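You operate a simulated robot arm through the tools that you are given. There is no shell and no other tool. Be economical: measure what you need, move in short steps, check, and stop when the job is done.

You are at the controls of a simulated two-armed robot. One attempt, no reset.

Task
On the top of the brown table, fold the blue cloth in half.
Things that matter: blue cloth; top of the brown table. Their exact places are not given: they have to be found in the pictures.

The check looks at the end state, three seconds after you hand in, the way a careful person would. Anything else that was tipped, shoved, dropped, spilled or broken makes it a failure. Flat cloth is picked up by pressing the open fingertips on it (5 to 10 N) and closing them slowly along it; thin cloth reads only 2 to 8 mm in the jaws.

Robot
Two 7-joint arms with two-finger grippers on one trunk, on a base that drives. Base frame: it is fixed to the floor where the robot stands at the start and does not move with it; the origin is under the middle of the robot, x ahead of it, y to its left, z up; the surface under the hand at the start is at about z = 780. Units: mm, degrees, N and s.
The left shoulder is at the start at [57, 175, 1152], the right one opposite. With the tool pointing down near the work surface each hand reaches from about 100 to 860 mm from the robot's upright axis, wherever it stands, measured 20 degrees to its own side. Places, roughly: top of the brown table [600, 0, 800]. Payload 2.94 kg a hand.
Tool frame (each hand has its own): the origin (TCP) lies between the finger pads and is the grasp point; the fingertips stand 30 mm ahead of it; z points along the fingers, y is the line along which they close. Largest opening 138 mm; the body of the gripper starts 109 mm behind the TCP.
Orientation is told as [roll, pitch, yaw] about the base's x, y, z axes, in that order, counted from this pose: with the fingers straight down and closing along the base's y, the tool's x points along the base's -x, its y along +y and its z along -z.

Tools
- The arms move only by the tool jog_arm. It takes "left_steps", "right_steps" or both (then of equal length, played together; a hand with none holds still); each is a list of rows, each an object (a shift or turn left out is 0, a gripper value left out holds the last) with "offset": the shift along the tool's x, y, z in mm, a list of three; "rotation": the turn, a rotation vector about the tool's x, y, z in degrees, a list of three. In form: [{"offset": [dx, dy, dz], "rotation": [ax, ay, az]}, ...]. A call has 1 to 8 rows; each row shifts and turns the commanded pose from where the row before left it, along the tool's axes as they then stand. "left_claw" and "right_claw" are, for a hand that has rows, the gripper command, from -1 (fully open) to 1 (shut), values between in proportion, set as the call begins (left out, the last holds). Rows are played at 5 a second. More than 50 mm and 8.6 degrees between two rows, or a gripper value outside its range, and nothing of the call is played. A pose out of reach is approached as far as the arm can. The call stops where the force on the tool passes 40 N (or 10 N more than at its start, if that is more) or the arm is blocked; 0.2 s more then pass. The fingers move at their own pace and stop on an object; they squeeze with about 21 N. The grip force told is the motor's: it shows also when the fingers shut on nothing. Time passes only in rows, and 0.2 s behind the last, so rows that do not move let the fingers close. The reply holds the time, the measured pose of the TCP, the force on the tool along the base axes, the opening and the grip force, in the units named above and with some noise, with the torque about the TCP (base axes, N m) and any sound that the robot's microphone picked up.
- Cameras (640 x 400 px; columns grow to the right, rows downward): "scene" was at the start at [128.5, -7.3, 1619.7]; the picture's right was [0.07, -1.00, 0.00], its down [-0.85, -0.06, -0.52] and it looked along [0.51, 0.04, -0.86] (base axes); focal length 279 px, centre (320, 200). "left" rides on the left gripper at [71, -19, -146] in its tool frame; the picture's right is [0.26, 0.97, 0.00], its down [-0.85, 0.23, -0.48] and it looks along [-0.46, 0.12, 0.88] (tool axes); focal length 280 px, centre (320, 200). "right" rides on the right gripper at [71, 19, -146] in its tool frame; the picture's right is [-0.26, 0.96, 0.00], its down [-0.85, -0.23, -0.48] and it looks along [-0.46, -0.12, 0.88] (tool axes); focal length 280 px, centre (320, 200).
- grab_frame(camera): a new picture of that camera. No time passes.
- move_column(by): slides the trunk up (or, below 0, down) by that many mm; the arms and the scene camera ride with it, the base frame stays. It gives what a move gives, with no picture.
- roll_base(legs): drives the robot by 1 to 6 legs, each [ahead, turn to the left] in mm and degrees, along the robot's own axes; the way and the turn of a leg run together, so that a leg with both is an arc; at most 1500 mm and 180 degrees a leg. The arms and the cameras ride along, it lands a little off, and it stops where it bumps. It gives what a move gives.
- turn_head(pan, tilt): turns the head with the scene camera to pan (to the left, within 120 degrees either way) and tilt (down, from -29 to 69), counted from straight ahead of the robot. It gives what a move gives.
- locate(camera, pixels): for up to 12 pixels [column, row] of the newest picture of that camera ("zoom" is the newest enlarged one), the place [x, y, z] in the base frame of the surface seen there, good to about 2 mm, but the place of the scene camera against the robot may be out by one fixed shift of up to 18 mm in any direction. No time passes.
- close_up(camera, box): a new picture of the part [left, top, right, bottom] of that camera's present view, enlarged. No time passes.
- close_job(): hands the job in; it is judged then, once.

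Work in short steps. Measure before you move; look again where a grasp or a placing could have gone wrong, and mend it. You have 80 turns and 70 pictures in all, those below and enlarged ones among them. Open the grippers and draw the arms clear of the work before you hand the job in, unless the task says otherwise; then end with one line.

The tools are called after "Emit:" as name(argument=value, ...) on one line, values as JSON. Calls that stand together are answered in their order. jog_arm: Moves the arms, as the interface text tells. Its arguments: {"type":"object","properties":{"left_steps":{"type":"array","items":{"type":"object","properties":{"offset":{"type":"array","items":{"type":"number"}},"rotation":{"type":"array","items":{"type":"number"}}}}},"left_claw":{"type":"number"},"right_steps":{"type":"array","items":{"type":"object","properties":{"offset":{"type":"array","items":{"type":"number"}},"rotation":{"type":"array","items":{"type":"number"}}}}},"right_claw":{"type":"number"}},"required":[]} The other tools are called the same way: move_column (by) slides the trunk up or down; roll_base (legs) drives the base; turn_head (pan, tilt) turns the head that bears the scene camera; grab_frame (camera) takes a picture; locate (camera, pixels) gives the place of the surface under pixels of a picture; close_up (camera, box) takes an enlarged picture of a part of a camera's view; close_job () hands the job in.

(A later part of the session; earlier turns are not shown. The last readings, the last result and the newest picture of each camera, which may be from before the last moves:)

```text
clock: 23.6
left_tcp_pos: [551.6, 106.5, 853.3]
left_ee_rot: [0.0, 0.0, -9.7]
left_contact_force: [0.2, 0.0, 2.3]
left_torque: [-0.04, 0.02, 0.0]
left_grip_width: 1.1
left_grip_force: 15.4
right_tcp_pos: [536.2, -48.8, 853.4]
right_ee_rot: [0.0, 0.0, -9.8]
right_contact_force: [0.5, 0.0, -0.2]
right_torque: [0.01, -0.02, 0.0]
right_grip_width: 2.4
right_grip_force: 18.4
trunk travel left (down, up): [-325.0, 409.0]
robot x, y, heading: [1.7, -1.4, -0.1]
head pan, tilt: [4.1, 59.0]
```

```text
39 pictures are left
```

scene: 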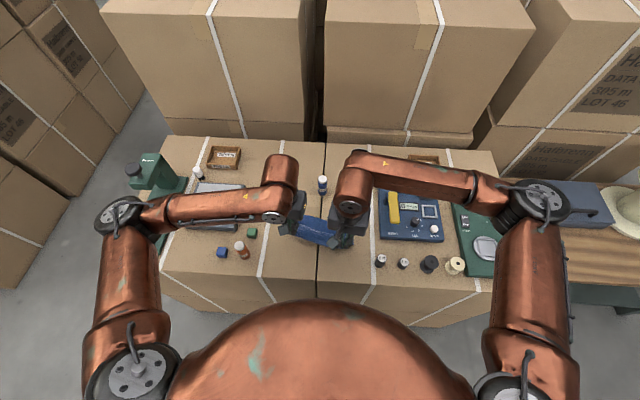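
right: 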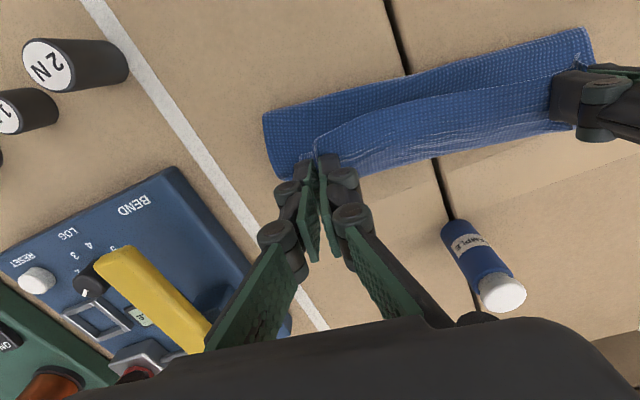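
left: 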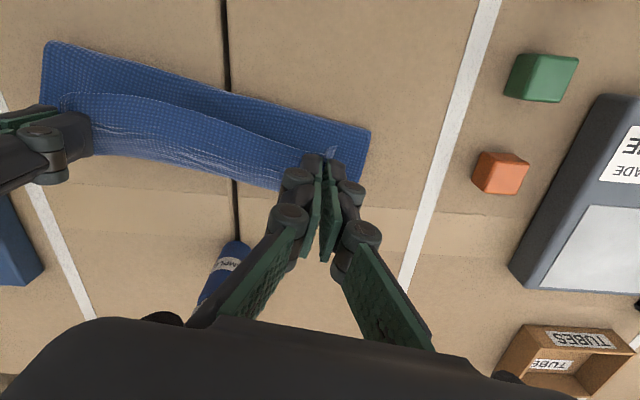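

Only the top layer is lifted, as intended. I keep raising straight up until the whole cloth hangs.

Emit:
jog_arm(left_steps=[{"offset": [0, 0, -20]}, {"offset": [0, 0, -20]}, {"offset": [0, 0, -20]}, {"offset": [0, 0, -20]}, {"offset": [0, 0, -20]}, {"offset": [0, 0, -20]}, {"offset": [0, 0, -15]}, {}], right_steps=[{"offset": [0, 0, -20]}, {"offset": [0, 0, -20]}, {"offset": [0, 0, -20]}, {"offset": [0, 0, -20]}, {"offset": [0, 0, -20]}, {"offset": [0, 0, -20]}, {"offset": [0, 0, -15]}, {}])

Emit:
grab_frame(camera="left")

Emit:
close_up(camera="scene", box=[220, 140, 420, 290])

```text
clock: 25.4
left_tcp_pos: [551.9, 108.6, 991.8]
left_ee_rot: [0.0, 0.1, -9.8]
left_contact_force: [0.1, -1.3, -1.0]
left_torque: [-0.09, 0.03, 0.0]
left_grip_width: 3.4
left_grip_force: 19.5
right_tcp_pos: [536.1, -48.7, 989.2]
right_ee_rot: [0.1, 0.0, -9.8]
right_contact_force: [-0.4, 2.9, -1.1]
right_torque: [0.34, -0.07, -0.03]
right_grip_width: 1.8
right_grip_force: 17.9
trunk travel left (down, up): [-325.0, 409.0]
robot x, y, heading: [0.4, -1.7, -0.1]
head pan, tilt: [4.1, 59.0]
```

```text
38 pictures are left
```

left: 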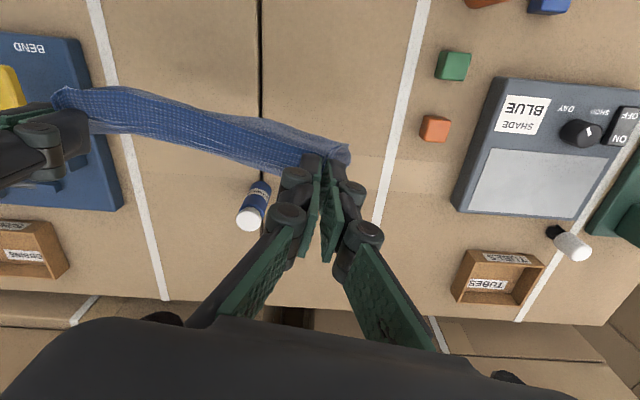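

```text
2.67 times, centred on (320, 215) of scene
```

zoom: 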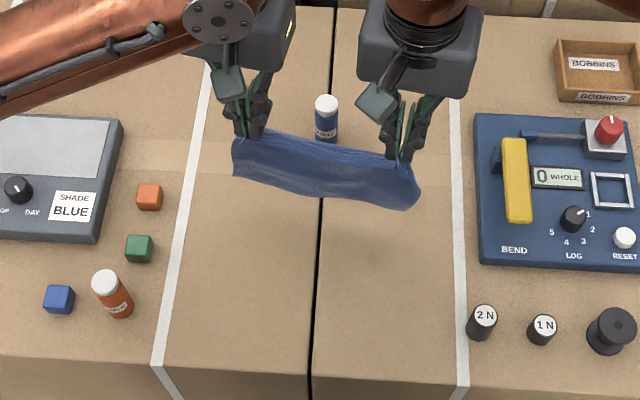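

The cloth hangs freely with AB at the bottom. I locate its bottom edge in the zoom, around (240,178), (320,195) and (410,208).

Emit:
locate(camera="zoom", pixels=[[240, 176], [290, 187], [330, 195], [370, 200], [408, 207], [330, 150], [330, 170], [245, 140], [326, 105]])

Emit:
grab_frame(camera="right")

```text
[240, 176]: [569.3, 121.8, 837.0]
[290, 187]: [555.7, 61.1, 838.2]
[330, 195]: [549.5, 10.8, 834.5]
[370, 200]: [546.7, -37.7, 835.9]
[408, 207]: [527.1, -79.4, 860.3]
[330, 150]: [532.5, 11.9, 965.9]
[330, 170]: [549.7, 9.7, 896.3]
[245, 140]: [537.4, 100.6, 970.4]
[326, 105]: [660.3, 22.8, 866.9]
```

```text
36 pictures are left
```

right: 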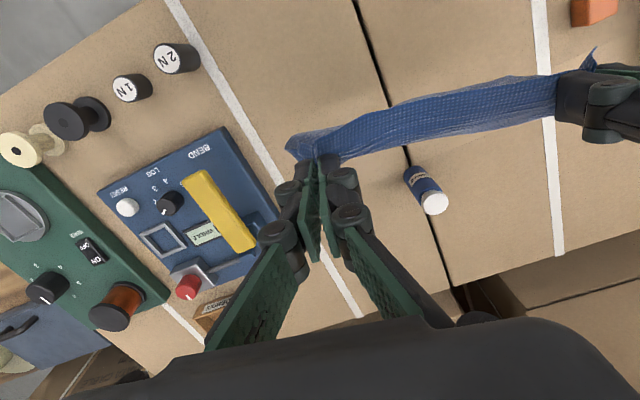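

The bottom of AB hangs at z≈831, about 10 mm ahead of the hands. I move the hands 85 mm back toward the robot and lower until AB is just above the table.

Emit:
jog_arm(left_steps=[{"offset": [17, -1.2, 0]}, {"offset": [17, -1.2, 0]}, {"offset": [17, -1.2, 0]}, {"offset": [17, -1.2, 0]}, {"offset": [17, -1.2, 10]}, {"offset": [0, 0, 15]}, {"offset": [0, 0, 15]}, {}], right_steps=[{"offset": [17, -1.2, 0]}, {"offset": [17, -1.2, 0]}, {"offset": [17, -1.2, 0]}, {"offset": [17, -1.2, 0]}, {"offset": [17, -1.2, 10]}, {"offset": [0, 0, 15]}, {"offset": [0, 0, 15]}, {}])

Emit:
jog_arm(left_steps=[{}, {}, {}])

Emit:
close_up(camera="scene", box=[220, 140, 420, 290])

```text
clock: 27.2
left_tcp_pos: [467.3, 119.4, 948.6]
left_ee_rot: [0.0, 0.1, -9.8]
left_contact_force: [-1.1, -2.8, 0.0]
left_torque: [0.11, 0.01, 0.05]
left_grip_width: 1.3
left_grip_force: 17.4
right_tcp_pos: [450.3, -38.4, 948.8]
right_ee_rot: [-0.1, 0.0, -9.7]
right_contact_force: [-0.1, 2.9, 0.2]
right_torque: [0.24, -0.03, 0.0]
right_grip_width: 1.2
right_grip_force: 17.1
trunk travel left (down, up): [-325.0, 409.0]
robot x, y, heading: [-1.9, -0.9, 0.2]
head pan, tilt: [4.1, 59.0]
```

```text
clock: 28.0
left_tcp_pos: [466.9, 118.3, 949.5]
left_ee_rot: [0.0, 0.0, -9.8]
left_contact_force: [-1.0, -2.9, 2.2]
left_torque: [-0.03, 0.01, 0.04]
left_grip_width: 1.1
left_grip_force: 21.2
right_tcp_pos: [451.3, -38.4, 950.0]
right_ee_rot: [0.0, 0.0, -9.9]
right_contact_force: [0.0, 2.0, 0.7]
right_torque: [0.01, -0.02, -0.02]
right_grip_width: 0.5
right_grip_force: 19.1
trunk travel left (down, up): [-325.0, 409.0]
robot x, y, heading: [1.7, -1.8, 0.1]
head pan, tilt: [4.1, 59.0]
```

```text
2.67 times, centred on (320, 215) of scene
```

zoom: 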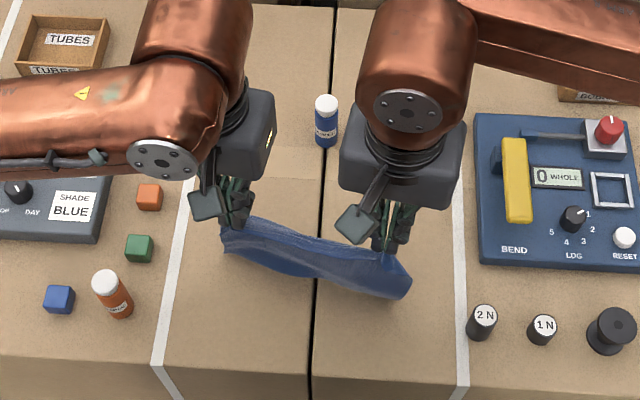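

The cloth still hangs well. I measure its bottom edge.

Emit:
locate(camera="zoom", pixels=[[230, 258], [270, 268], [330, 284], [370, 293], [400, 296], [310, 245], [320, 260]])

```text
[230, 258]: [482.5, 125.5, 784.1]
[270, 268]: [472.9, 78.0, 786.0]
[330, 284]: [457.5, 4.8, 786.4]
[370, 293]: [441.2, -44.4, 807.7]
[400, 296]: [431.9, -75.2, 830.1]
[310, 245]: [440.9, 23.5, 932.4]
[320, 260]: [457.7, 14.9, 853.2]
```

The left and centre of AB touch the table, but the right bottom corner (400,296) seems raised to z≈825. I look closer.

Emit:
close_up(camera="scene", box=[280, 205, 360, 260])

Emit:
grab_frame(camera="left")

```text
7.27 times, centred on (320, 232) of scene
```

zoom: 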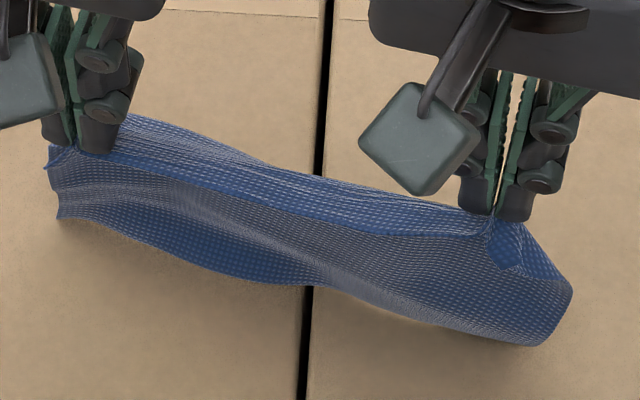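

```text
33 pictures are left
```

left: 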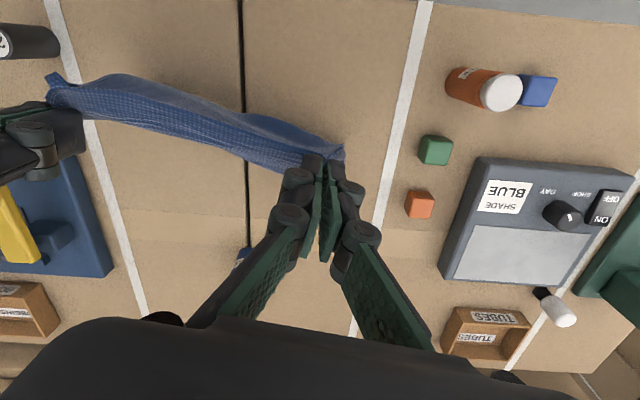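

The sheet bulges slightly toward the robot near the bottom. Dragging it forward while lowering will make AB trail behind and take the bulge out.

Emit:
jog_arm(left_steps=[{"offset": [-20, 0.4, 3]}, {"offset": [-20, 1.4, 5]}, {"offset": [-20, 1.4, 8]}, {"offset": [-20, 1.4, 12]}, {"offset": [-15, 1, 14]}, {"offset": [-15, 1, 14]}, {"offset": [-10, 0.7, 14]}, {}], right_steps=[{"offset": [-20, 2.4, 3]}, {"offset": [-20, 1.4, 5]}, {"offset": [-20, 1.4, 8]}, {"offset": [-20, 1.4, 12]}, {"offset": [-15, 1, 14]}, {"offset": [-15, 1, 14]}, {"offset": [-10, 0.7, 14]}, {}])

Emit:
grab_frame(camera="left")

Emit:
grab_frame(camera="right")

Emit:
close_up(camera="scene", box=[260, 160, 380, 260])

```text
clock: 29.8
left_tcp_pos: [586.3, 104.9, 879.4]
left_ee_rot: [-0.1, -0.1, -9.9]
left_contact_force: [0.0, 0.1, 0.0]
left_torque: [-0.01, -0.02, 0.0]
left_grip_width: 2.1
left_grip_force: 20.6
right_tcp_pos: [568.9, -48.3, 879.2]
right_ee_rot: [0.1, 0.0, -9.9]
right_contact_force: [-0.2, 0.3, -1.0]
right_torque: [-0.05, 0.02, 0.03]
right_grip_width: 3.8
right_grip_force: 24.2
trunk travel left (down, up): [-325.0, 409.0]
robot x, y, heading: [5.4, 1.8, 0.1]
head pan, tilt: [4.1, 59.0]
```

```text
32 pictures are left
```

left: 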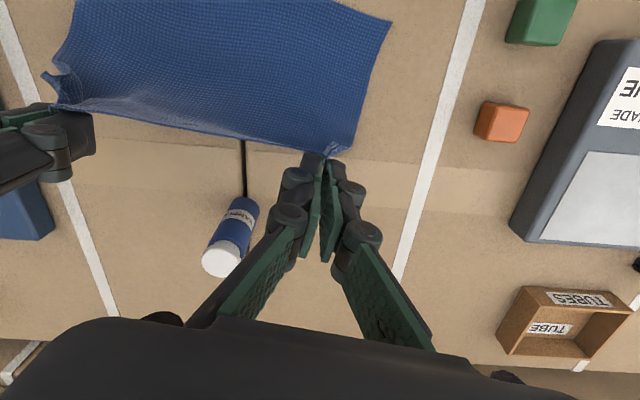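

```text
31 pictures are left
```

right: 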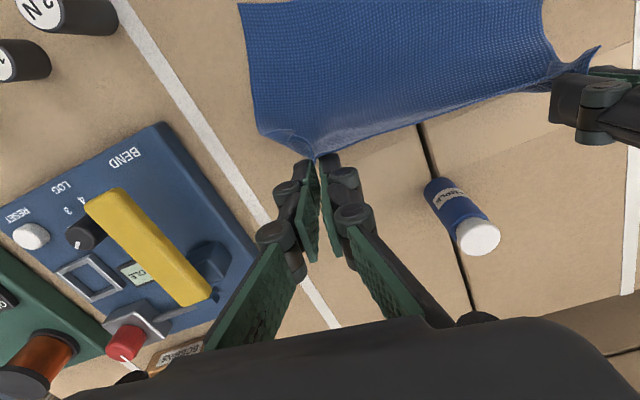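

```text
4.00 times, centred on (320, 210) of scene
```

zoom: 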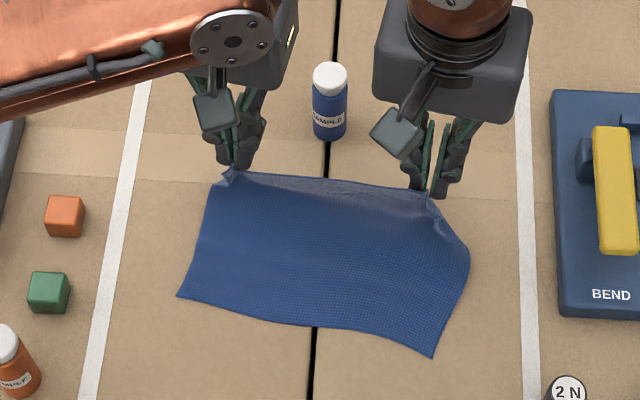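

The cloth now lies inclined with AB trailing flat toward the robot. I measure AB at zoom (180,294), (310,325) and (432,354).

Emit:
locate(camera="zoom", pixels=[[181, 293], [245, 312], [310, 324], [370, 333], [431, 352], [468, 255], [200, 240], [315, 290], [315, 250], [315, 215], [315, 190]])

Emit:
locate(camera="left", pixels=[[388, 21], [352, 150], [250, 142]])

```text
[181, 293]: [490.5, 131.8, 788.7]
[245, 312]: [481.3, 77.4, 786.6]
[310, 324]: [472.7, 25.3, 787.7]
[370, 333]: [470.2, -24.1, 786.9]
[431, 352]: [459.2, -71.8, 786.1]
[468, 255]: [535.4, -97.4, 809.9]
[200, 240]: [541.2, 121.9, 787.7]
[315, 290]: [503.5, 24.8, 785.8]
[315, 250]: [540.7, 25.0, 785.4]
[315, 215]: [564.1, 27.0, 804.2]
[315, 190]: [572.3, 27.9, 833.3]
```

```text
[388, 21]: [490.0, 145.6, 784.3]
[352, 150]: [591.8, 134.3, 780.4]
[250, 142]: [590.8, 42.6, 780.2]
```

AB lies flat with A≈(490,146) and B≈(459,−57), and the sheet rises to the hands. Now I bring the hands back over AB in an arc, with the crease forming at about x≈550.

Emit:
jog_arm(left_steps=[{"offset": [15, 0, 2]}, {"offset": [15, 0, 3]}, {"offset": [17, 0, 8]}, {"offset": [16, 0, 12]}, {"offset": [12, 0, 14]}, {"offset": [8, 0, 13]}, {"offset": [4, 0, 8]}, {"offset": [2.4, 0, 3]}], right_steps=[{"offset": [16, -0.3, 2]}, {"offset": [16, -0.3, 3]}, {"offset": [18.3, -0.3, 8]}, {"offset": [17.3, -0.3, 12]}, {"offset": [13, -0.3, 14]}, {"offset": [8.7, -0.3, 13]}, {"offset": [4.3, -0.2, 8]}, {"offset": [2.6, 0, 3]}])

Emit:
grab_frame(camera="left")

Emit:
grab_frame(camera="right")

Emit:
close_up(camera="scene", box=[260, 160, 380, 260])

```text
clock: 31.6
left_tcp_pos: [496.1, 119.2, 817.4]
left_ee_rot: [-0.1, 0.0, -9.8]
left_contact_force: [0.2, -0.7, 0.9]
left_torque: [-0.04, 0.01, 0.03]
left_grip_width: 1.4
left_grip_force: 21.7
right_tcp_pos: [474.8, -35.2, 816.4]
right_ee_rot: [0.1, -0.1, -9.8]
right_contact_force: [0.1, 0.9, 0.1]
right_torque: [0.02, -0.04, 0.01]
right_grip_width: 3.0
right_grip_force: 18.4
trunk travel left (down, up): [-325.0, 409.0]
robot x, y, heading: [-1.8, -1.0, 0.0]
head pan, tilt: [4.1, 59.0]
```

```text
29 pictures are left
```

left: 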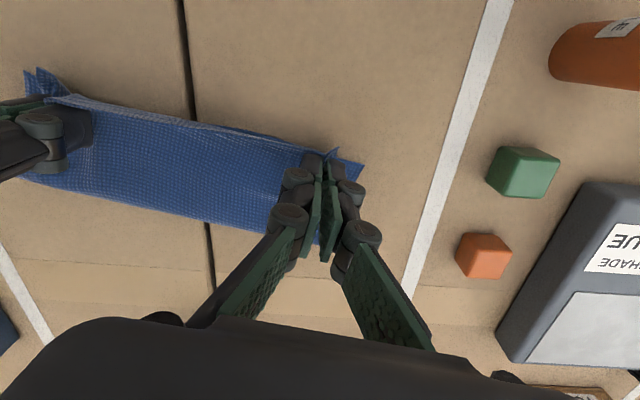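

```text
28 pictures are left
```

right: 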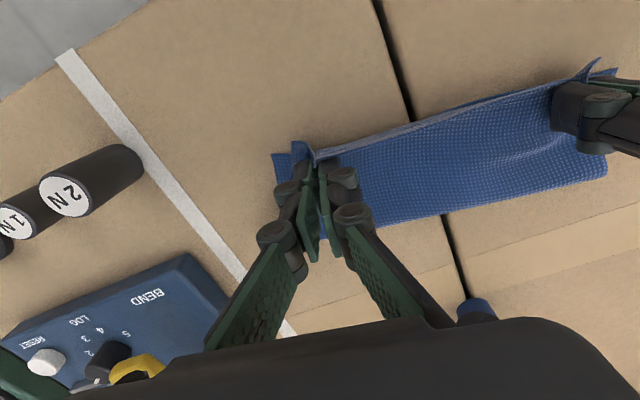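

```text
4.00 times, centred on (320, 210) of scene
```

zoom: 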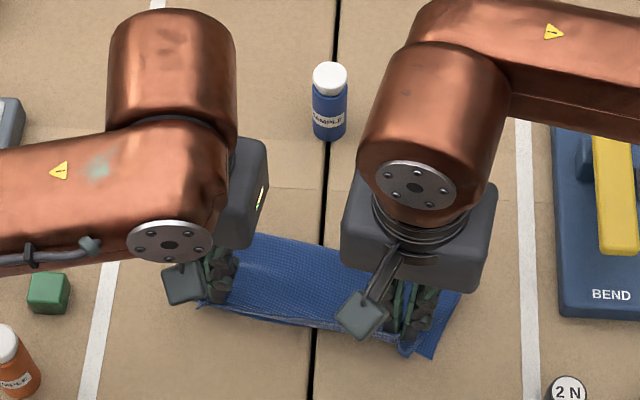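

The fold has landed well: two layers, with CD over AB. I lower about 3 mm and release.

Emit:
jog_arm(left_steps=[{"offset": [0, 1, 2]}, {"offset": [0, 0, 1.5]}, {}], right_steps=[{"offset": [0, -1, 2]}, {"offset": [0, -1, 1]}, {}])

Emit:
jog_arm(left_steps=[{}, {}, {}], right_steps=[{}, {}, {}], left_claw=0.55, right_claw=0.55)

Emit:
jog_arm(left_steps=[{"offset": [0, 0, -5]}, {"offset": [0, 0, -15]}, {"offset": [0, 0, -30]}, {"offset": [0, 0, -40]}], right_steps=[{"offset": [0, 0, -5]}, {"offset": [0, 0, -15]}, {"offset": [0, 0, -30]}, {"offset": [0, 0, -40]}])

Emit:
grab_frame(camera="left")

Emit:
grab_frame(camera="right")

```text
clock: 32.4
left_tcp_pos: [498.2, 118.6, 812.4]
left_ee_rot: [0.1, -0.1, -9.8]
left_contact_force: [-0.4, -0.6, 0.8]
left_torque: [-0.09, 0.0, 0.05]
left_grip_width: 1.7
left_grip_force: 21.9
right_tcp_pos: [475.2, -36.5, 812.7]
right_ee_rot: [-0.1, -0.1, -9.8]
right_contact_force: [0.2, 1.9, -0.7]
right_torque: [0.0, 0.0, -0.04]
right_grip_width: 3.3
right_grip_force: 20.2
trunk travel left (down, up): [-325.0, 409.0]
robot x, y, heading: [-1.7, 2.9, -0.2]
head pan, tilt: [4.1, 59.0]
```

```text
clock: 33.2
left_tcp_pos: [498.2, 119.6, 813.5]
left_ee_rot: [0.0, 0.0, -9.7]
left_contact_force: [-0.1, -0.8, 0.6]
left_torque: [-0.01, -0.01, 0.02]
left_grip_width: 30.7
left_grip_force: 0.0
right_tcp_pos: [475.6, -38.1, 813.1]
right_ee_rot: [0.0, 0.0, -9.7]
right_contact_force: [0.8, -0.9, 0.7]
right_torque: [0.02, 0.01, 0.01]
right_grip_width: 30.8
right_grip_force: 0.1
trunk travel left (down, up): [-325.0, 409.0]
robot x, y, heading: [1.5, -2.3, 0.1]
head pan, tilt: [4.1, 59.0]
```

```text
clock: 34.2
left_tcp_pos: [496.1, 120.7, 903.6]
left_ee_rot: [0.0, 0.0, -9.7]
left_contact_force: [0.5, 0.2, 0.7]
left_torque: [-0.01, -0.04, 0.01]
left_grip_width: 31.0
left_grip_force: 0.0
right_tcp_pos: [477.8, -36.3, 903.8]
right_ee_rot: [-0.1, 0.0, -9.8]
right_contact_force: [-0.3, -0.3, 0.5]
right_torque: [0.0, 0.02, -0.01]
right_grip_width: 31.1
right_grip_force: 0.1
trunk travel left (down, up): [-325.0, 409.0]
robot x, y, heading: [-1.6, -0.9, -0.0]
head pan, tilt: [4.1, 59.0]
```

```text
26 pictures are left
```

left: 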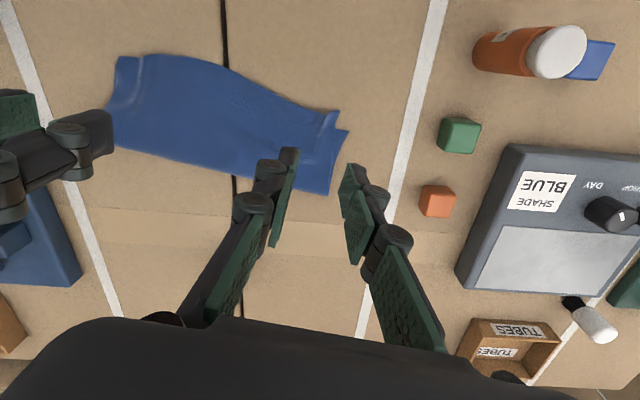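

```text
25 pictures are left
```

right: 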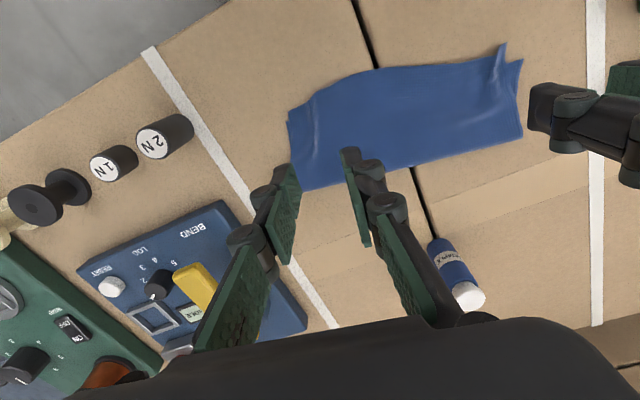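

Looks good. I take close-ups to judge how well the edges match.

Emit:
close_up(camera="left", box=[90, 40, 370, 210])

Emit:
close_up(camera="right", box=[270, 30, 540, 200])

```text
2.29 times, centred on (230, 125) of left
```

zoom: 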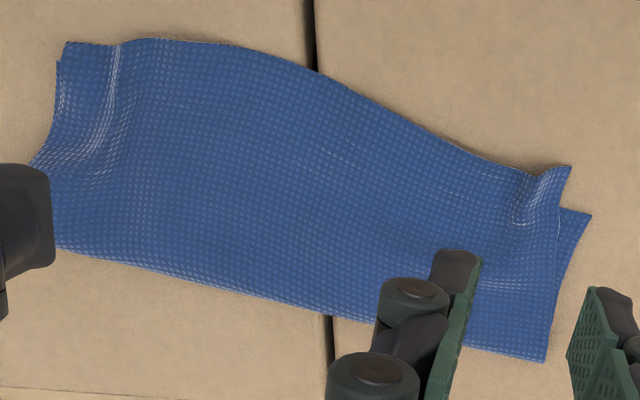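

```text
2.35 times, centred on (405, 115) of right
```

zoom: 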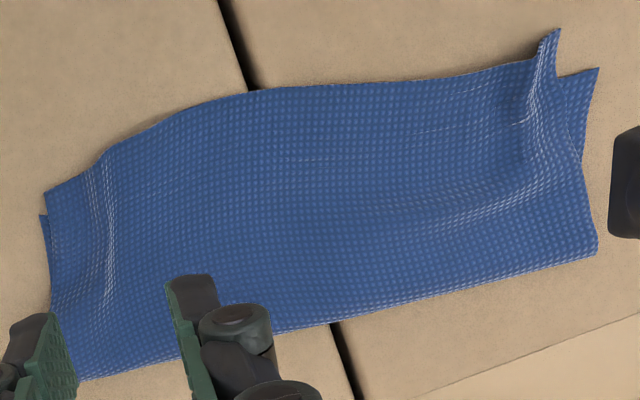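

The fold is nearly in register. I measure the corner mismatches: D/A at (559,31)/(596,69) and C/B at (46,195)/(41,216).

Emit:
locate(camera="zoom", pixels=[[557, 34], [595, 71], [47, 197], [42, 220], [536, 60], [597, 247], [85, 378], [540, 90], [110, 230], [255, 91], [450, 220], [330, 200]])

```text
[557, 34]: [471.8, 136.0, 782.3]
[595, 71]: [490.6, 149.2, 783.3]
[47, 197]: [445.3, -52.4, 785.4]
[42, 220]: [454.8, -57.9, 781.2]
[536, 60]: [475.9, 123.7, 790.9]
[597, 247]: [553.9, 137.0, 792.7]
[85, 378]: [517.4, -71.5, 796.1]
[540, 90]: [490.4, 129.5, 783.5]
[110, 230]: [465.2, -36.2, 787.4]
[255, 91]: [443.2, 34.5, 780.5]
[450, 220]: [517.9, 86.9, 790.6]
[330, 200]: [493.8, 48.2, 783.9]
```

The top layer overshoots by about 15 mm toward the robot, and D sits about 13 mm inward. The pinch ridges are still standing, so I regrip them to move the top edge forward. I lower over them now.

Emit:
jog_arm(left_steps=[{"offset": [9.4, 1.5, 30]}, {"offset": [0, 0, 30]}, {"offset": [0, 0, 22]}, {}], right_steps=[{"offset": [18.4, -3.5, 30]}, {"offset": [0, 0, 30]}, {"offset": [0, 0, 22]}, {}], left_claw=0.65, right_claw=0.65)

Emit:
close_up(camera="left", box=[200, 60, 440, 260])

Emit:
close_up(camera="right", box=[200, 60, 440, 260])

```text
clock: 35.2
left_tcp_pos: [489.1, 123.2, 822.2]
left_ee_rot: [0.0, 0.0, -9.8]
left_contact_force: [-0.4, -0.3, -0.1]
left_torque: [0.01, 0.01, 0.02]
left_grip_width: 24.3
left_grip_force: 0.1
right_tcp_pos: [456.6, -37.5, 821.0]
right_ee_rot: [0.0, 0.0, -9.8]
right_contact_force: [0.8, -0.4, 0.1]
right_torque: [-0.01, 0.0, -0.01]
right_grip_width: 24.1
right_grip_force: 0.1
trunk travel left (down, up): [-325.0, 409.0]
robot x, y, heading: [1.9, 1.1, -0.0]
head pan, tilt: [4.1, 59.0]
```

```text
2.00 times, centred on (320, 160) of left
```

zoom: 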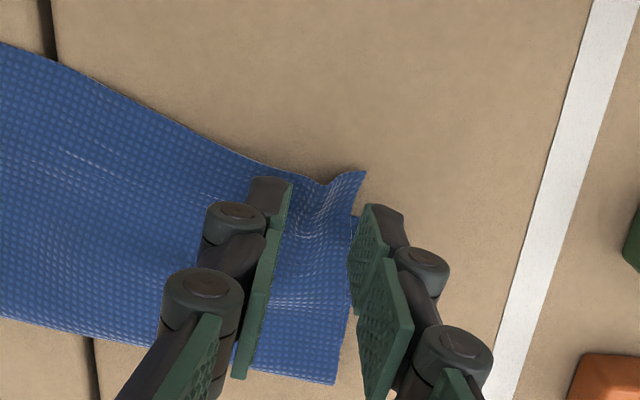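

```text
2.00 times, centred on (320, 160) of right
```

zoom: 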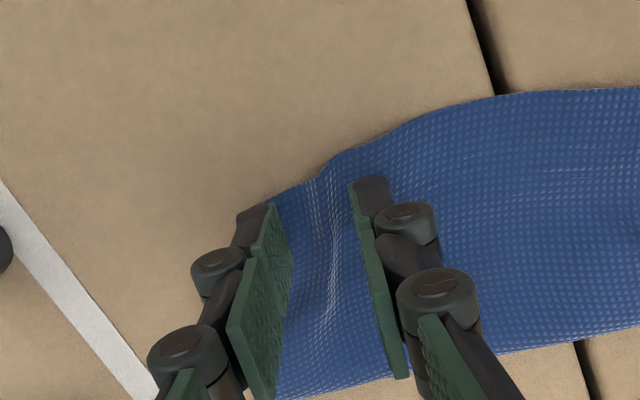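

Both ridges are centred between the pads again. I lower 7 mm and close slowly.

Emit:
jog_arm(left_steps=[{"offset": [0, 0, 5]}, {"offset": [0, 0, 3]}, {}], right_steps=[{"offset": [0, 0, 5]}, {"offset": [0, 0, 2]}, {}])

Emit:
jog_arm(left_steps=[{}, {}], right_steps=[{}, {}], left_claw=0.82, right_claw=0.82)

Emit:
jog_arm(left_steps=[{}, {}, {}], right_steps=[{}, {}, {}], left_claw=1, right_claw=1)

Emit:
jog_arm(left_steps=[{"offset": [0, 0, -8]}, {"offset": [-2, 2, -7]}, {}], right_steps=[{"offset": [0, 0, -8]}, {"offset": [-2, 0, -7]}, {}])

Emit:
grab_frame(camera="left")

Emit:
grab_frame(camera="right")

```text
clock: 36.0
left_tcp_pos: [488.3, 122.7, 813.6]
left_ee_rot: [0.1, 0.0, -9.8]
left_contact_force: [0.7, -0.4, -0.3]
left_torque: [-0.01, 0.0, 0.02]
left_grip_width: 24.2
left_grip_force: 0.2
right_tcp_pos: [457.3, -37.7, 814.1]
right_ee_rot: [0.0, 0.0, -9.9]
right_contact_force: [-0.8, 0.9, 0.4]
right_torque: [0.01, 0.03, 0.01]
right_grip_width: 24.4
right_grip_force: 0.0
trunk travel left (down, up): [-325.0, 409.0]
robot x, y, heading: [-0.5, 2.1, -0.2]
head pan, tilt: [4.1, 59.0]
```

```text
clock: 36.6
left_tcp_pos: [488.3, 123.4, 814.4]
left_ee_rot: [0.0, 0.0, -9.8]
left_contact_force: [-0.7, 0.4, 0.4]
left_torque: [0.0, 0.03, -0.02]
left_grip_width: 12.4
left_grip_force: 0.1
right_tcp_pos: [456.4, -37.6, 815.4]
right_ee_rot: [0.0, 0.0, -9.7]
right_contact_force: [0.4, 1.1, 0.6]
right_torque: [-0.04, -0.01, -0.02]
right_grip_width: 12.6
right_grip_force: 0.0
trunk travel left (down, up): [-325.0, 409.0]
robot x, y, heading: [-0.3, -2.5, -0.1]
head pan, tilt: [4.1, 59.0]
```

```text
clock: 37.4
left_tcp_pos: [488.2, 122.7, 813.0]
left_ee_rot: [0.0, 0.0, -9.8]
left_contact_force: [-1.2, -2.0, 0.5]
left_torque: [0.09, -0.11, 0.0]
left_grip_width: 0.9
left_grip_force: 16.1
right_tcp_pos: [455.5, -38.8, 813.9]
right_ee_rot: [0.0, -0.1, -9.7]
right_contact_force: [0.3, 0.8, 0.1]
right_torque: [-0.03, -0.02, -0.03]
right_grip_width: 0.0
right_grip_force: 21.7
trunk travel left (down, up): [-325.0, 409.0]
robot x, y, heading: [1.3, 4.0, 0.1]
head pan, tilt: [4.1, 59.0]
```

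```text
clock: 38.2
left_tcp_pos: [491.8, 124.1, 827.3]
left_ee_rot: [-0.1, 0.0, -9.8]
left_contact_force: [-0.5, -2.5, -1.5]
left_torque: [-0.17, 0.04, -0.01]
left_grip_width: 1.8
left_grip_force: 17.3
right_tcp_pos: [456.1, -39.4, 827.8]
right_ee_rot: [0.0, -0.1, -9.7]
right_contact_force: [-0.1, -0.9, -0.5]
right_torque: [0.0, -0.01, -0.02]
right_grip_width: 0.1
right_grip_force: 20.7
trunk travel left (down, up): [-325.0, 409.0]
robot x, y, heading: [-0.4, -1.5, -0.0]
head pan, tilt: [4.1, 59.0]
```

```text
20 pictures are left
```

left: 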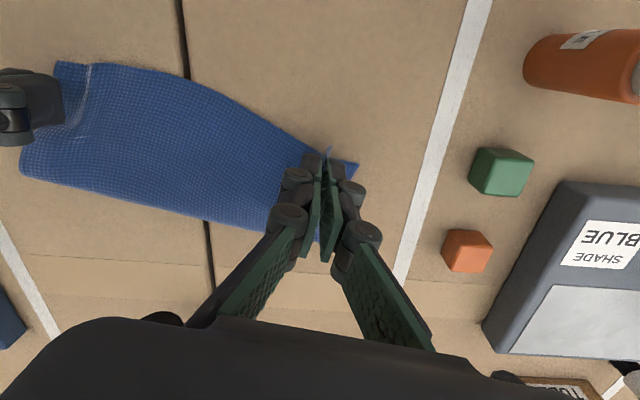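

```text
19 pictures are left
```

right: 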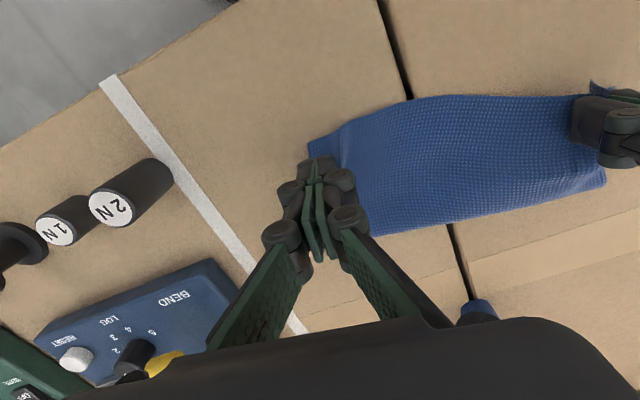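

The left has the cloth and the right closed on nothing. I move the left corner forward 12 mm and out 3 mm, lower it into light contact and open there so the ridge spreads. The right only rises clear.

Emit:
jog_arm(left_steps=[{"offset": [-6, 1.5, 0]}, {"offset": [-6, 1.5, 5]}, {"offset": [0, 0, 6]}, {"offset": [0, 0, 4]}, {}], right_steps=[{"offset": [0, 0, -10]}, {"offset": [0, 0, -10]}, {}, {}, {}], right_claw=0.65)

Emit:
jog_arm(left_steps=[{}, {}, {}, {}], left_claw=0.4)

Emit:
jog_arm(left_steps=[{"offset": [0, 0, -5]}, {"offset": [0, 0, -15]}, {"offset": [0, 0, -30]}, {"offset": [0, 0, -40]}], right_steps=[{"offset": [0, 0, -5]}, {"offset": [0, 0, -15]}, {"offset": [0, 0, -20]}, {"offset": [0, 0, -20]}])

Emit:
close_up(camera="left", box=[60, 20, 380, 220])

Emit:
close_up(camera="right", box=[260, 20, 580, 220])

```text
clock: 39.4
left_tcp_pos: [504.2, 122.9, 813.4]
left_ee_rot: [-0.1, 0.0, -9.8]
left_contact_force: [-0.8, -0.7, -1.0]
left_torque: [0.0, 0.04, -0.01]
left_grip_width: 2.4
left_grip_force: 17.1
right_tcp_pos: [458.0, -39.5, 847.8]
right_ee_rot: [0.1, 0.1, -9.8]
right_contact_force: [0.6, -0.7, -0.2]
right_torque: [0.01, -0.01, 0.01]
right_grip_width: 24.1
right_grip_force: 0.0
trunk travel left (down, up): [-325.0, 409.0]
robot x, y, heading: [0.5, 1.5, -0.0]
head pan, tilt: [4.1, 59.0]
```

```text
clock: 40.4
left_tcp_pos: [504.4, 124.0, 814.4]
left_ee_rot: [0.0, 0.0, -9.8]
left_contact_force: [0.3, -2.0, -0.4]
left_torque: [0.01, 0.03, -0.03]
left_grip_width: 41.4
left_grip_force: 0.1
right_tcp_pos: [457.2, -39.3, 848.0]
right_ee_rot: [0.0, 0.0, -9.8]
right_contact_force: [-0.7, 0.2, 0.4]
right_torque: [-0.01, -0.03, 0.0]
right_grip_width: 23.9
right_grip_force: 0.0
trunk travel left (down, up): [-325.0, 409.0]
robot x, y, heading: [-1.5, 1.6, -0.3]
head pan, tilt: [4.1, 59.0]
```

```text
clock: 41.4
left_tcp_pos: [504.1, 125.1, 902.0]
left_ee_rot: [0.0, 0.1, -9.8]
left_contact_force: [-0.3, 0.0, 0.1]
left_torque: [0.02, -0.04, 0.0]
left_grip_width: 41.6
left_grip_force: 0.1
right_tcp_pos: [456.0, -40.5, 910.3]
right_ee_rot: [0.0, 0.0, -9.7]
right_contact_force: [0.0, 0.7, 0.7]
right_torque: [0.0, 0.0, 0.03]
right_grip_width: 24.3
right_grip_force: 0.0
trunk travel left (down, up): [-325.0, 409.0]
robot x, y, heading: [0.4, 1.1, -0.0]
head pan, tilt: [4.1, 59.0]
```

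```text
2.00 times, centred on (220, 120) of left
```

zoom: 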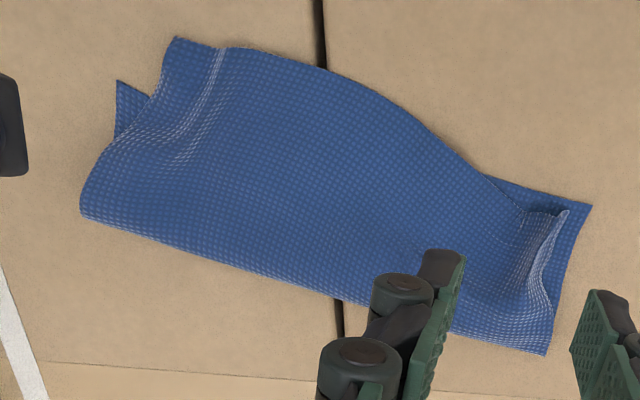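

```text
2.00 times, centred on (420, 120) of right
```

zoom: 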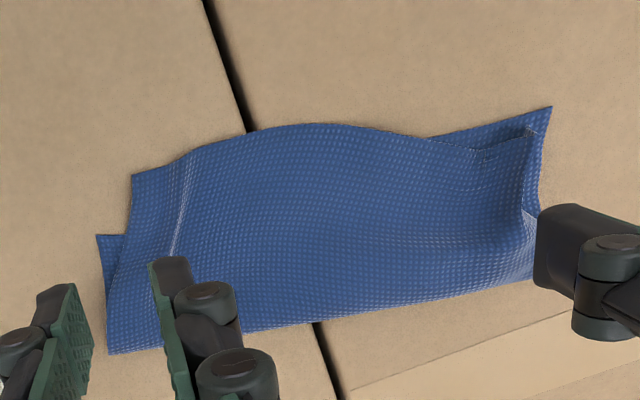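

D is now a little inside A, but C has shifted to overshoot B. I measure both corners: C (134,177), B (99,238), D (530,130), A (550,109).

Emit:
locate(camera="zoom", pixels=[[135, 179], [100, 239], [528, 133], [549, 111], [190, 155], [185, 190], [178, 230], [150, 210], [300, 126], [435, 140], [110, 350], [535, 275]])

```text
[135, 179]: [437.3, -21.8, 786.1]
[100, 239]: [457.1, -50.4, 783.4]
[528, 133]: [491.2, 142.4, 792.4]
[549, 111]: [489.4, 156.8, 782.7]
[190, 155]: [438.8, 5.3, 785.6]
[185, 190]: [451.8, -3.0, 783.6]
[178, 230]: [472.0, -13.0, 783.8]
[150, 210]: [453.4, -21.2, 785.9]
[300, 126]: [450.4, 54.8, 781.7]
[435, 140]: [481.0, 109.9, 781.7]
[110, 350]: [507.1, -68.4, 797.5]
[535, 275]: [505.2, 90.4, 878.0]
```

I'll regrip both corners and spread them apart to take out the slack. First I find the left ridge accurately.

Emit:
close_up(camera="left", box=[220, 80, 380, 200])

Emit:
locate(camera="zoom", pixels=[[490, 170], [500, 230], [470, 260], [440, 250], [430, 200], [400, 200], [545, 180], [480, 200], [350, 180]])

```text
3.33 times, centred on (300, 140) of left
```

zoom: 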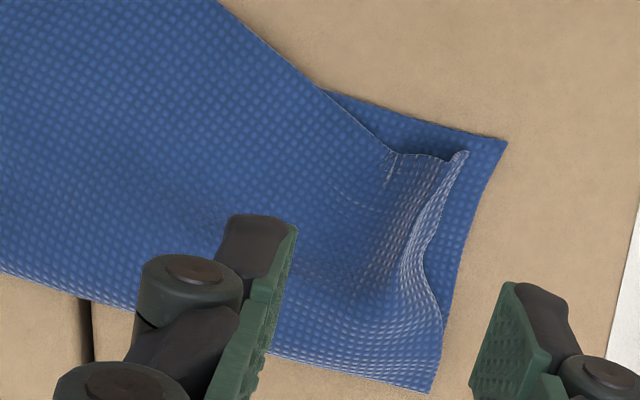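

```text
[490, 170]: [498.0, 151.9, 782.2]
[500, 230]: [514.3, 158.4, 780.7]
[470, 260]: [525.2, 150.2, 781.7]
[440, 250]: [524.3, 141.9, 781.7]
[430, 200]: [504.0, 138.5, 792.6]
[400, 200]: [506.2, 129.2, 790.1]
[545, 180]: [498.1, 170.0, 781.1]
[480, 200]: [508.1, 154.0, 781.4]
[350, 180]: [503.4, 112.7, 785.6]
```

D's side edge is standing up at about (503,138). I grip it with the left hand first, lowering until the tips are just above the bottom layer.

Emit:
jog_arm(left_steps=[{"offset": [5.8, 10, 30]}, {"offset": [0, 0, 30]}, {"offset": [0, 0, 20]}, {"offset": [0, 0, 6.5]}, {}], left_claw=0.6)

Emit:
jog_arm(left_steps=[{}, {}, {}, {}], left_claw=1)

Emit:
close_up(camera="left", box=[200, 60, 440, 260])

```text
clock: 42.6
left_tcp_pos: [500.7, 136.8, 813.7]
left_ee_rot: [0.0, 0.0, -9.8]
left_contact_force: [-0.4, -0.1, -0.6]
left_torque: [-0.01, -0.02, 0.0]
left_grip_width: 27.6
left_grip_force: 0.1
right_tcp_pos: [457.7, -40.3, 908.5]
right_ee_rot: [0.0, 0.0, -9.8]
right_contact_force: [-1.2, -0.4, -0.6]
right_torque: [-0.01, 0.0, 0.01]
right_grip_width: 24.3
right_grip_force: 0.1
trunk travel left (down, up): [-325.0, 409.0]
robot x, y, heading: [-1.7, -0.3, 0.1]
head pan, tilt: [4.1, 59.0]
```

```text
clock: 43.6
left_tcp_pos: [500.2, 136.1, 814.5]
left_ee_rot: [0.0, -0.1, -9.9]
left_contact_force: [-0.3, 0.1, 2.0]
left_torque: [0.1, -0.18, 0.02]
left_grip_width: 1.4
left_grip_force: 18.3
right_tcp_pos: [456.9, -38.6, 909.1]
right_ee_rot: [0.1, 0.0, -9.8]
right_contact_force: [-1.0, -1.0, 0.4]
right_torque: [0.0, 0.01, 0.0]
right_grip_width: 24.4
right_grip_force: 0.1
trunk travel left (down, up): [-325.0, 409.0]
robot x, y, heading: [1.5, -0.6, 0.1]
head pan, tilt: [4.1, 59.0]
```

```text
2.00 times, centred on (320, 160) of left
```

zoom: 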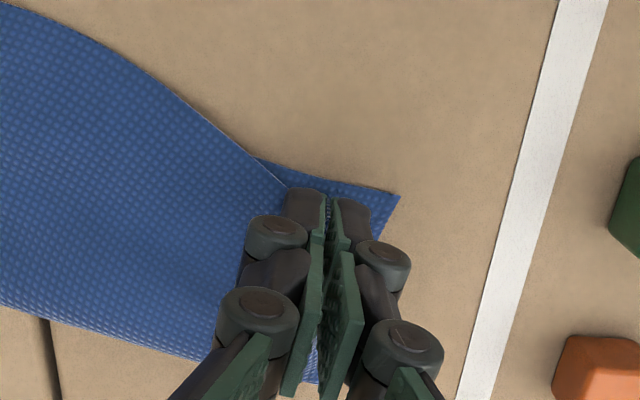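

Left holds the D edge. I lift it 4 mm and shift it 10 mm outward, then bring the right over the C ridge to check.

Emit:
jog_arm(left_steps=[{"offset": [0, 0, -4]}, {"offset": [1, 5, 0]}, {"offset": [1, 5, 0]}, {}], right_steps=[{"offset": [9, 0, 30]}, {"offset": [0, 10, 30]}, {"offset": [0, 14, 10]}, {"offset": [0, 10, 18]}])

Emit:
grab_frame(camera="right")

```text
clock: 44.6
left_tcp_pos: [500.3, 146.8, 819.3]
left_ee_rot: [-0.1, 0.0, -9.7]
left_contact_force: [-1.4, 0.8, 3.2]
left_torque: [0.04, -0.09, 0.0]
left_grip_width: 1.0
left_grip_force: 18.6
right_tcp_pos: [454.2, -4.1, 821.7]
right_ee_rot: [0.0, 0.0, -9.7]
right_contact_force: [-0.3, 0.0, -0.4]
right_torque: [-0.02, -0.01, 0.01]
right_grip_width: 24.2
right_grip_force: 0.1
trunk travel left (down, up): [-325.0, 409.0]
robot x, y, heading: [2.3, 0.5, -0.2]
head pan, tilt: [4.1, 59.0]
```

```text
14 pictures are left
```

right: 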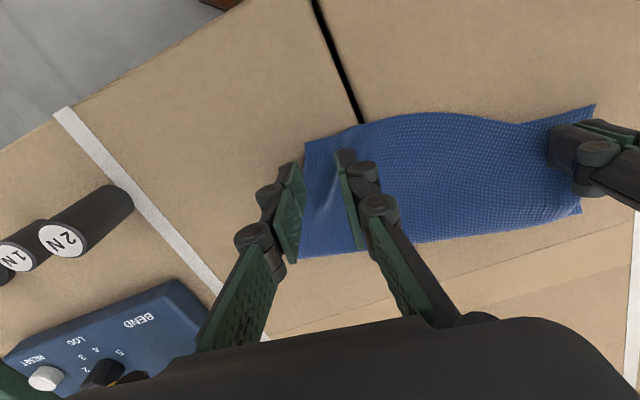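

The right is over C's ridge. I lower it to the table for a light press on this single-layer part.

Emit:
jog_arm(right_steps=[{"offset": [0, 0, 7]}, {"offset": [0, 0, 3]}, {"offset": [0, 0, 1.2]}, {}])

```text
clock: 45.6
left_tcp_pos: [499.8, 145.2, 820.3]
left_ee_rot: [0.0, -0.1, -9.8]
left_contact_force: [-0.5, -0.6, 4.9]
left_torque: [0.08, -0.12, 0.07]
left_grip_width: 0.9
left_grip_force: 18.3
right_tcp_pos: [456.8, -4.8, 809.8]
right_ee_rot: [0.0, -0.1, -9.8]
right_contact_force: [-0.7, -4.3, 13.1]
right_torque: [-0.19, 0.0, 0.01]
right_grip_width: 24.5
right_grip_force: 0.5
trunk travel left (down, up): [-325.0, 409.0]
robot x, y, heading: [1.6, -0.2, 0.0]
head pan, tilt: [4.1, 59.0]
```

Contact is 13 N. I ease off slightly while closing in stages.

Emit:
jog_arm(right_steps=[{"offset": [0, 0, -0.3]}, {}], right_claw=0.75)

Emit:
jog_arm(right_steps=[{}, {}], right_claw=0.87)

Emit:
jog_arm(right_steps=[{}, {}, {}], right_claw=1)

Emit:
close_up(camera="right", box=[200, 60, 440, 260])

```text
clock: 46.2
left_tcp_pos: [500.4, 146.1, 819.7]
left_ee_rot: [0.0, -0.1, -9.8]
left_contact_force: [-0.3, -0.3, 2.2]
left_torque: [0.1, -0.11, -0.01]
left_grip_width: 1.0
left_grip_force: 18.5
right_tcp_pos: [455.9, -3.5, 809.7]
right_ee_rot: [0.0, 0.0, -9.9]
right_contact_force: [-0.9, -0.4, 7.7]
right_torque: [-0.01, -0.01, 0.01]
right_grip_width: 16.2
right_grip_force: 0.0
trunk travel left (down, up): [-325.0, 409.0]
robot x, y, heading: [-2.9, -1.9, 0.1]
head pan, tilt: [4.1, 59.0]
```

```text
clock: 46.8
left_tcp_pos: [499.6, 146.2, 818.5]
left_ee_rot: [-0.1, 0.0, -9.8]
left_contact_force: [-2.2, -0.6, 1.2]
left_torque: [0.22, -0.07, 0.0]
left_grip_width: 1.0
left_grip_force: 15.7
right_tcp_pos: [456.2, -3.8, 808.8]
right_ee_rot: [0.0, -0.1, -9.8]
right_contact_force: [-1.2, 0.8, 3.2]
right_torque: [-0.01, -0.01, 0.01]
right_grip_width: 9.7
right_grip_force: 0.7
trunk travel left (down, up): [-325.0, 409.0]
robot x, y, heading: [-1.6, -1.9, 0.2]
head pan, tilt: [4.1, 59.0]
```

```text
clock: 47.6
left_tcp_pos: [500.3, 146.1, 820.0]
left_ee_rot: [0.0, 0.0, -9.8]
left_contact_force: [-0.5, -3.0, -0.5]
left_torque: [-0.08, 0.05, -0.02]
left_grip_width: 3.1
left_grip_force: 18.2
right_tcp_pos: [455.6, -4.1, 809.8]
right_ee_rot: [0.0, 0.0, -9.8]
right_contact_force: [1.1, 3.4, 0.8]
right_torque: [0.1, -0.02, 0.05]
right_grip_width: 2.1
right_grip_force: 19.6
trunk travel left (down, up): [-325.0, 409.0]
robot x, y, heading: [-4.2, -0.6, 0.1]
head pan, tilt: [4.1, 59.0]
```

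```text
2.00 times, centred on (320, 160) of right
```

zoom: 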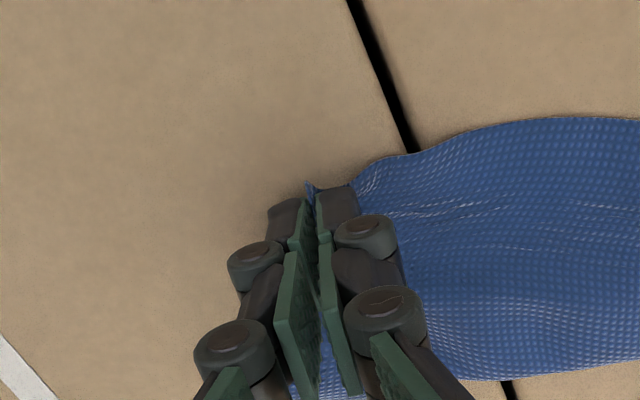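

Both hands hold the top edge. I lift the right 10 mm and move it forward and outward toward B, watching the tension.

Emit:
jog_arm(left_steps=[{}, {}, {}, {}, {}], right_steps=[{"offset": [0, 0, -10]}, {"offset": [-7, -3, 0]}, {"offset": [-6, -4, 0]}, {"offset": [-6, -4, 0]}, {}])

Emit:
grab_frame(camera="right")

```text
clock: 48.8
left_tcp_pos: [500.7, 144.8, 820.1]
left_ee_rot: [-0.1, -0.1, -10.0]
left_contact_force: [-1.4, -9.1, -0.5]
left_torque: [-0.25, 0.0, -0.14]
left_grip_width: 3.6
left_grip_force: 21.2
right_tcp_pos: [472.1, -16.9, 819.7]
right_ee_rot: [0.1, -0.1, -9.7]
right_contact_force: [1.8, 10.1, 0.4]
right_torque: [0.25, -0.04, 0.1]
right_grip_width: 1.9
right_grip_force: 21.0
trunk travel left (down, up): [-325.0, 409.0]
robot x, y, heading: [0.9, -0.9, 0.1]
head pan, tilt: [4.1, 59.0]
```

```text
12 pictures are left
```

right: 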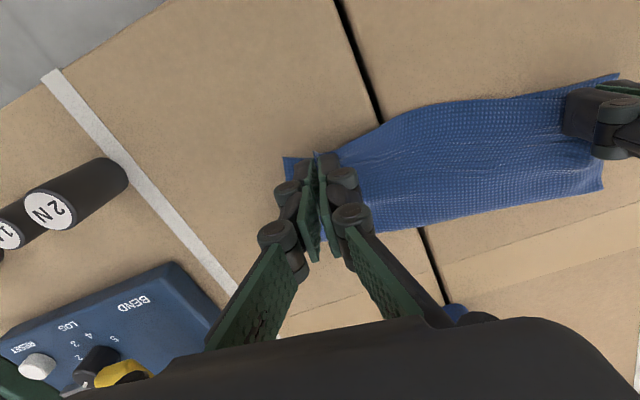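

The edge is now taut at 10 N. I shift both hands 4 mm to the right to centre the layer, ease the tension, lower, and open.

Emit:
jog_arm(left_steps=[{"offset": [0, -4, 0]}, {"offset": [0, -1.5, 3]}, {"offset": [0, 0, 3]}, {}], right_steps=[{"offset": [0, -4, 0]}, {"offset": [0, 0, 4]}, {"offset": [0, 0, 3]}, {}])

Emit:
jog_arm(left_steps=[{}, {}, {}], right_steps=[{}, {}, {}], left_claw=0.65, right_claw=0.6)

Emit:
jog_arm(left_steps=[{"offset": [0, 0, -5]}, {"offset": [0, 0, -15]}, {"offset": [0, 0, -30]}, {"offset": [0, 0, -40]}], right_steps=[{"offset": [0, 0, -5]}, {"offset": [0, 0, -15]}, {"offset": [0, 0, -30]}, {"offset": [0, 0, -40]}])

Emit:
close_up(camera="right", box=[260, 20, 580, 220])

```text
clock: 49.8
left_tcp_pos: [498.3, 140.2, 815.0]
left_ee_rot: [0.0, 0.0, -9.9]
left_contact_force: [-1.0, -10.0, 1.0]
left_torque: [-0.31, 0.02, -0.11]
left_grip_width: 2.1
left_grip_force: 20.0
right_tcp_pos: [471.1, -20.8, 812.4]
right_ee_rot: [0.0, 0.0, -9.8]
right_contact_force: [2.5, 10.9, 1.0]
right_torque: [0.31, -0.08, 0.16]
right_grip_width: 2.5
right_grip_force: 21.5
trunk travel left (down, up): [-325.0, 409.0]
robot x, y, heading: [5.0, -1.7, 0.0]
head pan, tilt: [4.1, 59.0]
```

```text
clock: 50.6
left_tcp_pos: [498.6, 141.1, 814.1]
left_ee_rot: [0.0, 0.0, -9.8]
left_contact_force: [0.3, -0.7, -0.1]
left_torque: [0.02, 0.01, 0.04]
left_grip_width: 24.2
left_grip_force: 0.1
right_tcp_pos: [471.0, -21.1, 812.6]
right_ee_rot: [0.1, 0.0, -9.8]
right_contact_force: [-0.5, -1.1, 0.9]
right_torque: [0.02, 0.02, -0.01]
right_grip_width: 27.1
right_grip_force: 0.1
trunk travel left (down, up): [-325.0, 409.0]
robot x, y, heading: [0.8, 1.3, 0.1]
head pan, tilt: [4.1, 59.0]
```

```text
clock: 51.6
left_tcp_pos: [500.0, 138.6, 904.9]
left_ee_rot: [0.0, 0.0, -9.7]
left_contact_force: [-0.2, -0.6, 0.4]
left_torque: [0.04, -0.02, 0.01]
left_grip_width: 24.1
left_grip_force: 0.1
right_tcp_pos: [473.0, -23.4, 901.8]
right_ee_rot: [0.0, 0.1, -9.8]
right_contact_force: [0.6, -0.1, 0.1]
right_torque: [0.02, -0.03, 0.04]
right_grip_width: 27.9
right_grip_force: 0.0
trunk travel left (down, up): [-325.0, 409.0]
robot x, y, heading: [-0.9, -0.9, 0.1]
head pan, tilt: [4.1, 59.0]
```

```text
2.00 times, centred on (420, 120) of right
```

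zoom: 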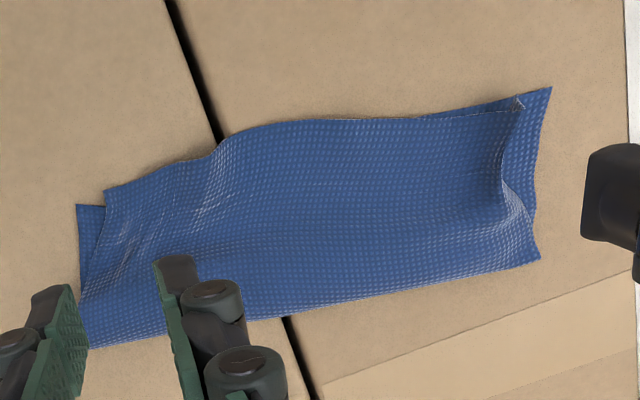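

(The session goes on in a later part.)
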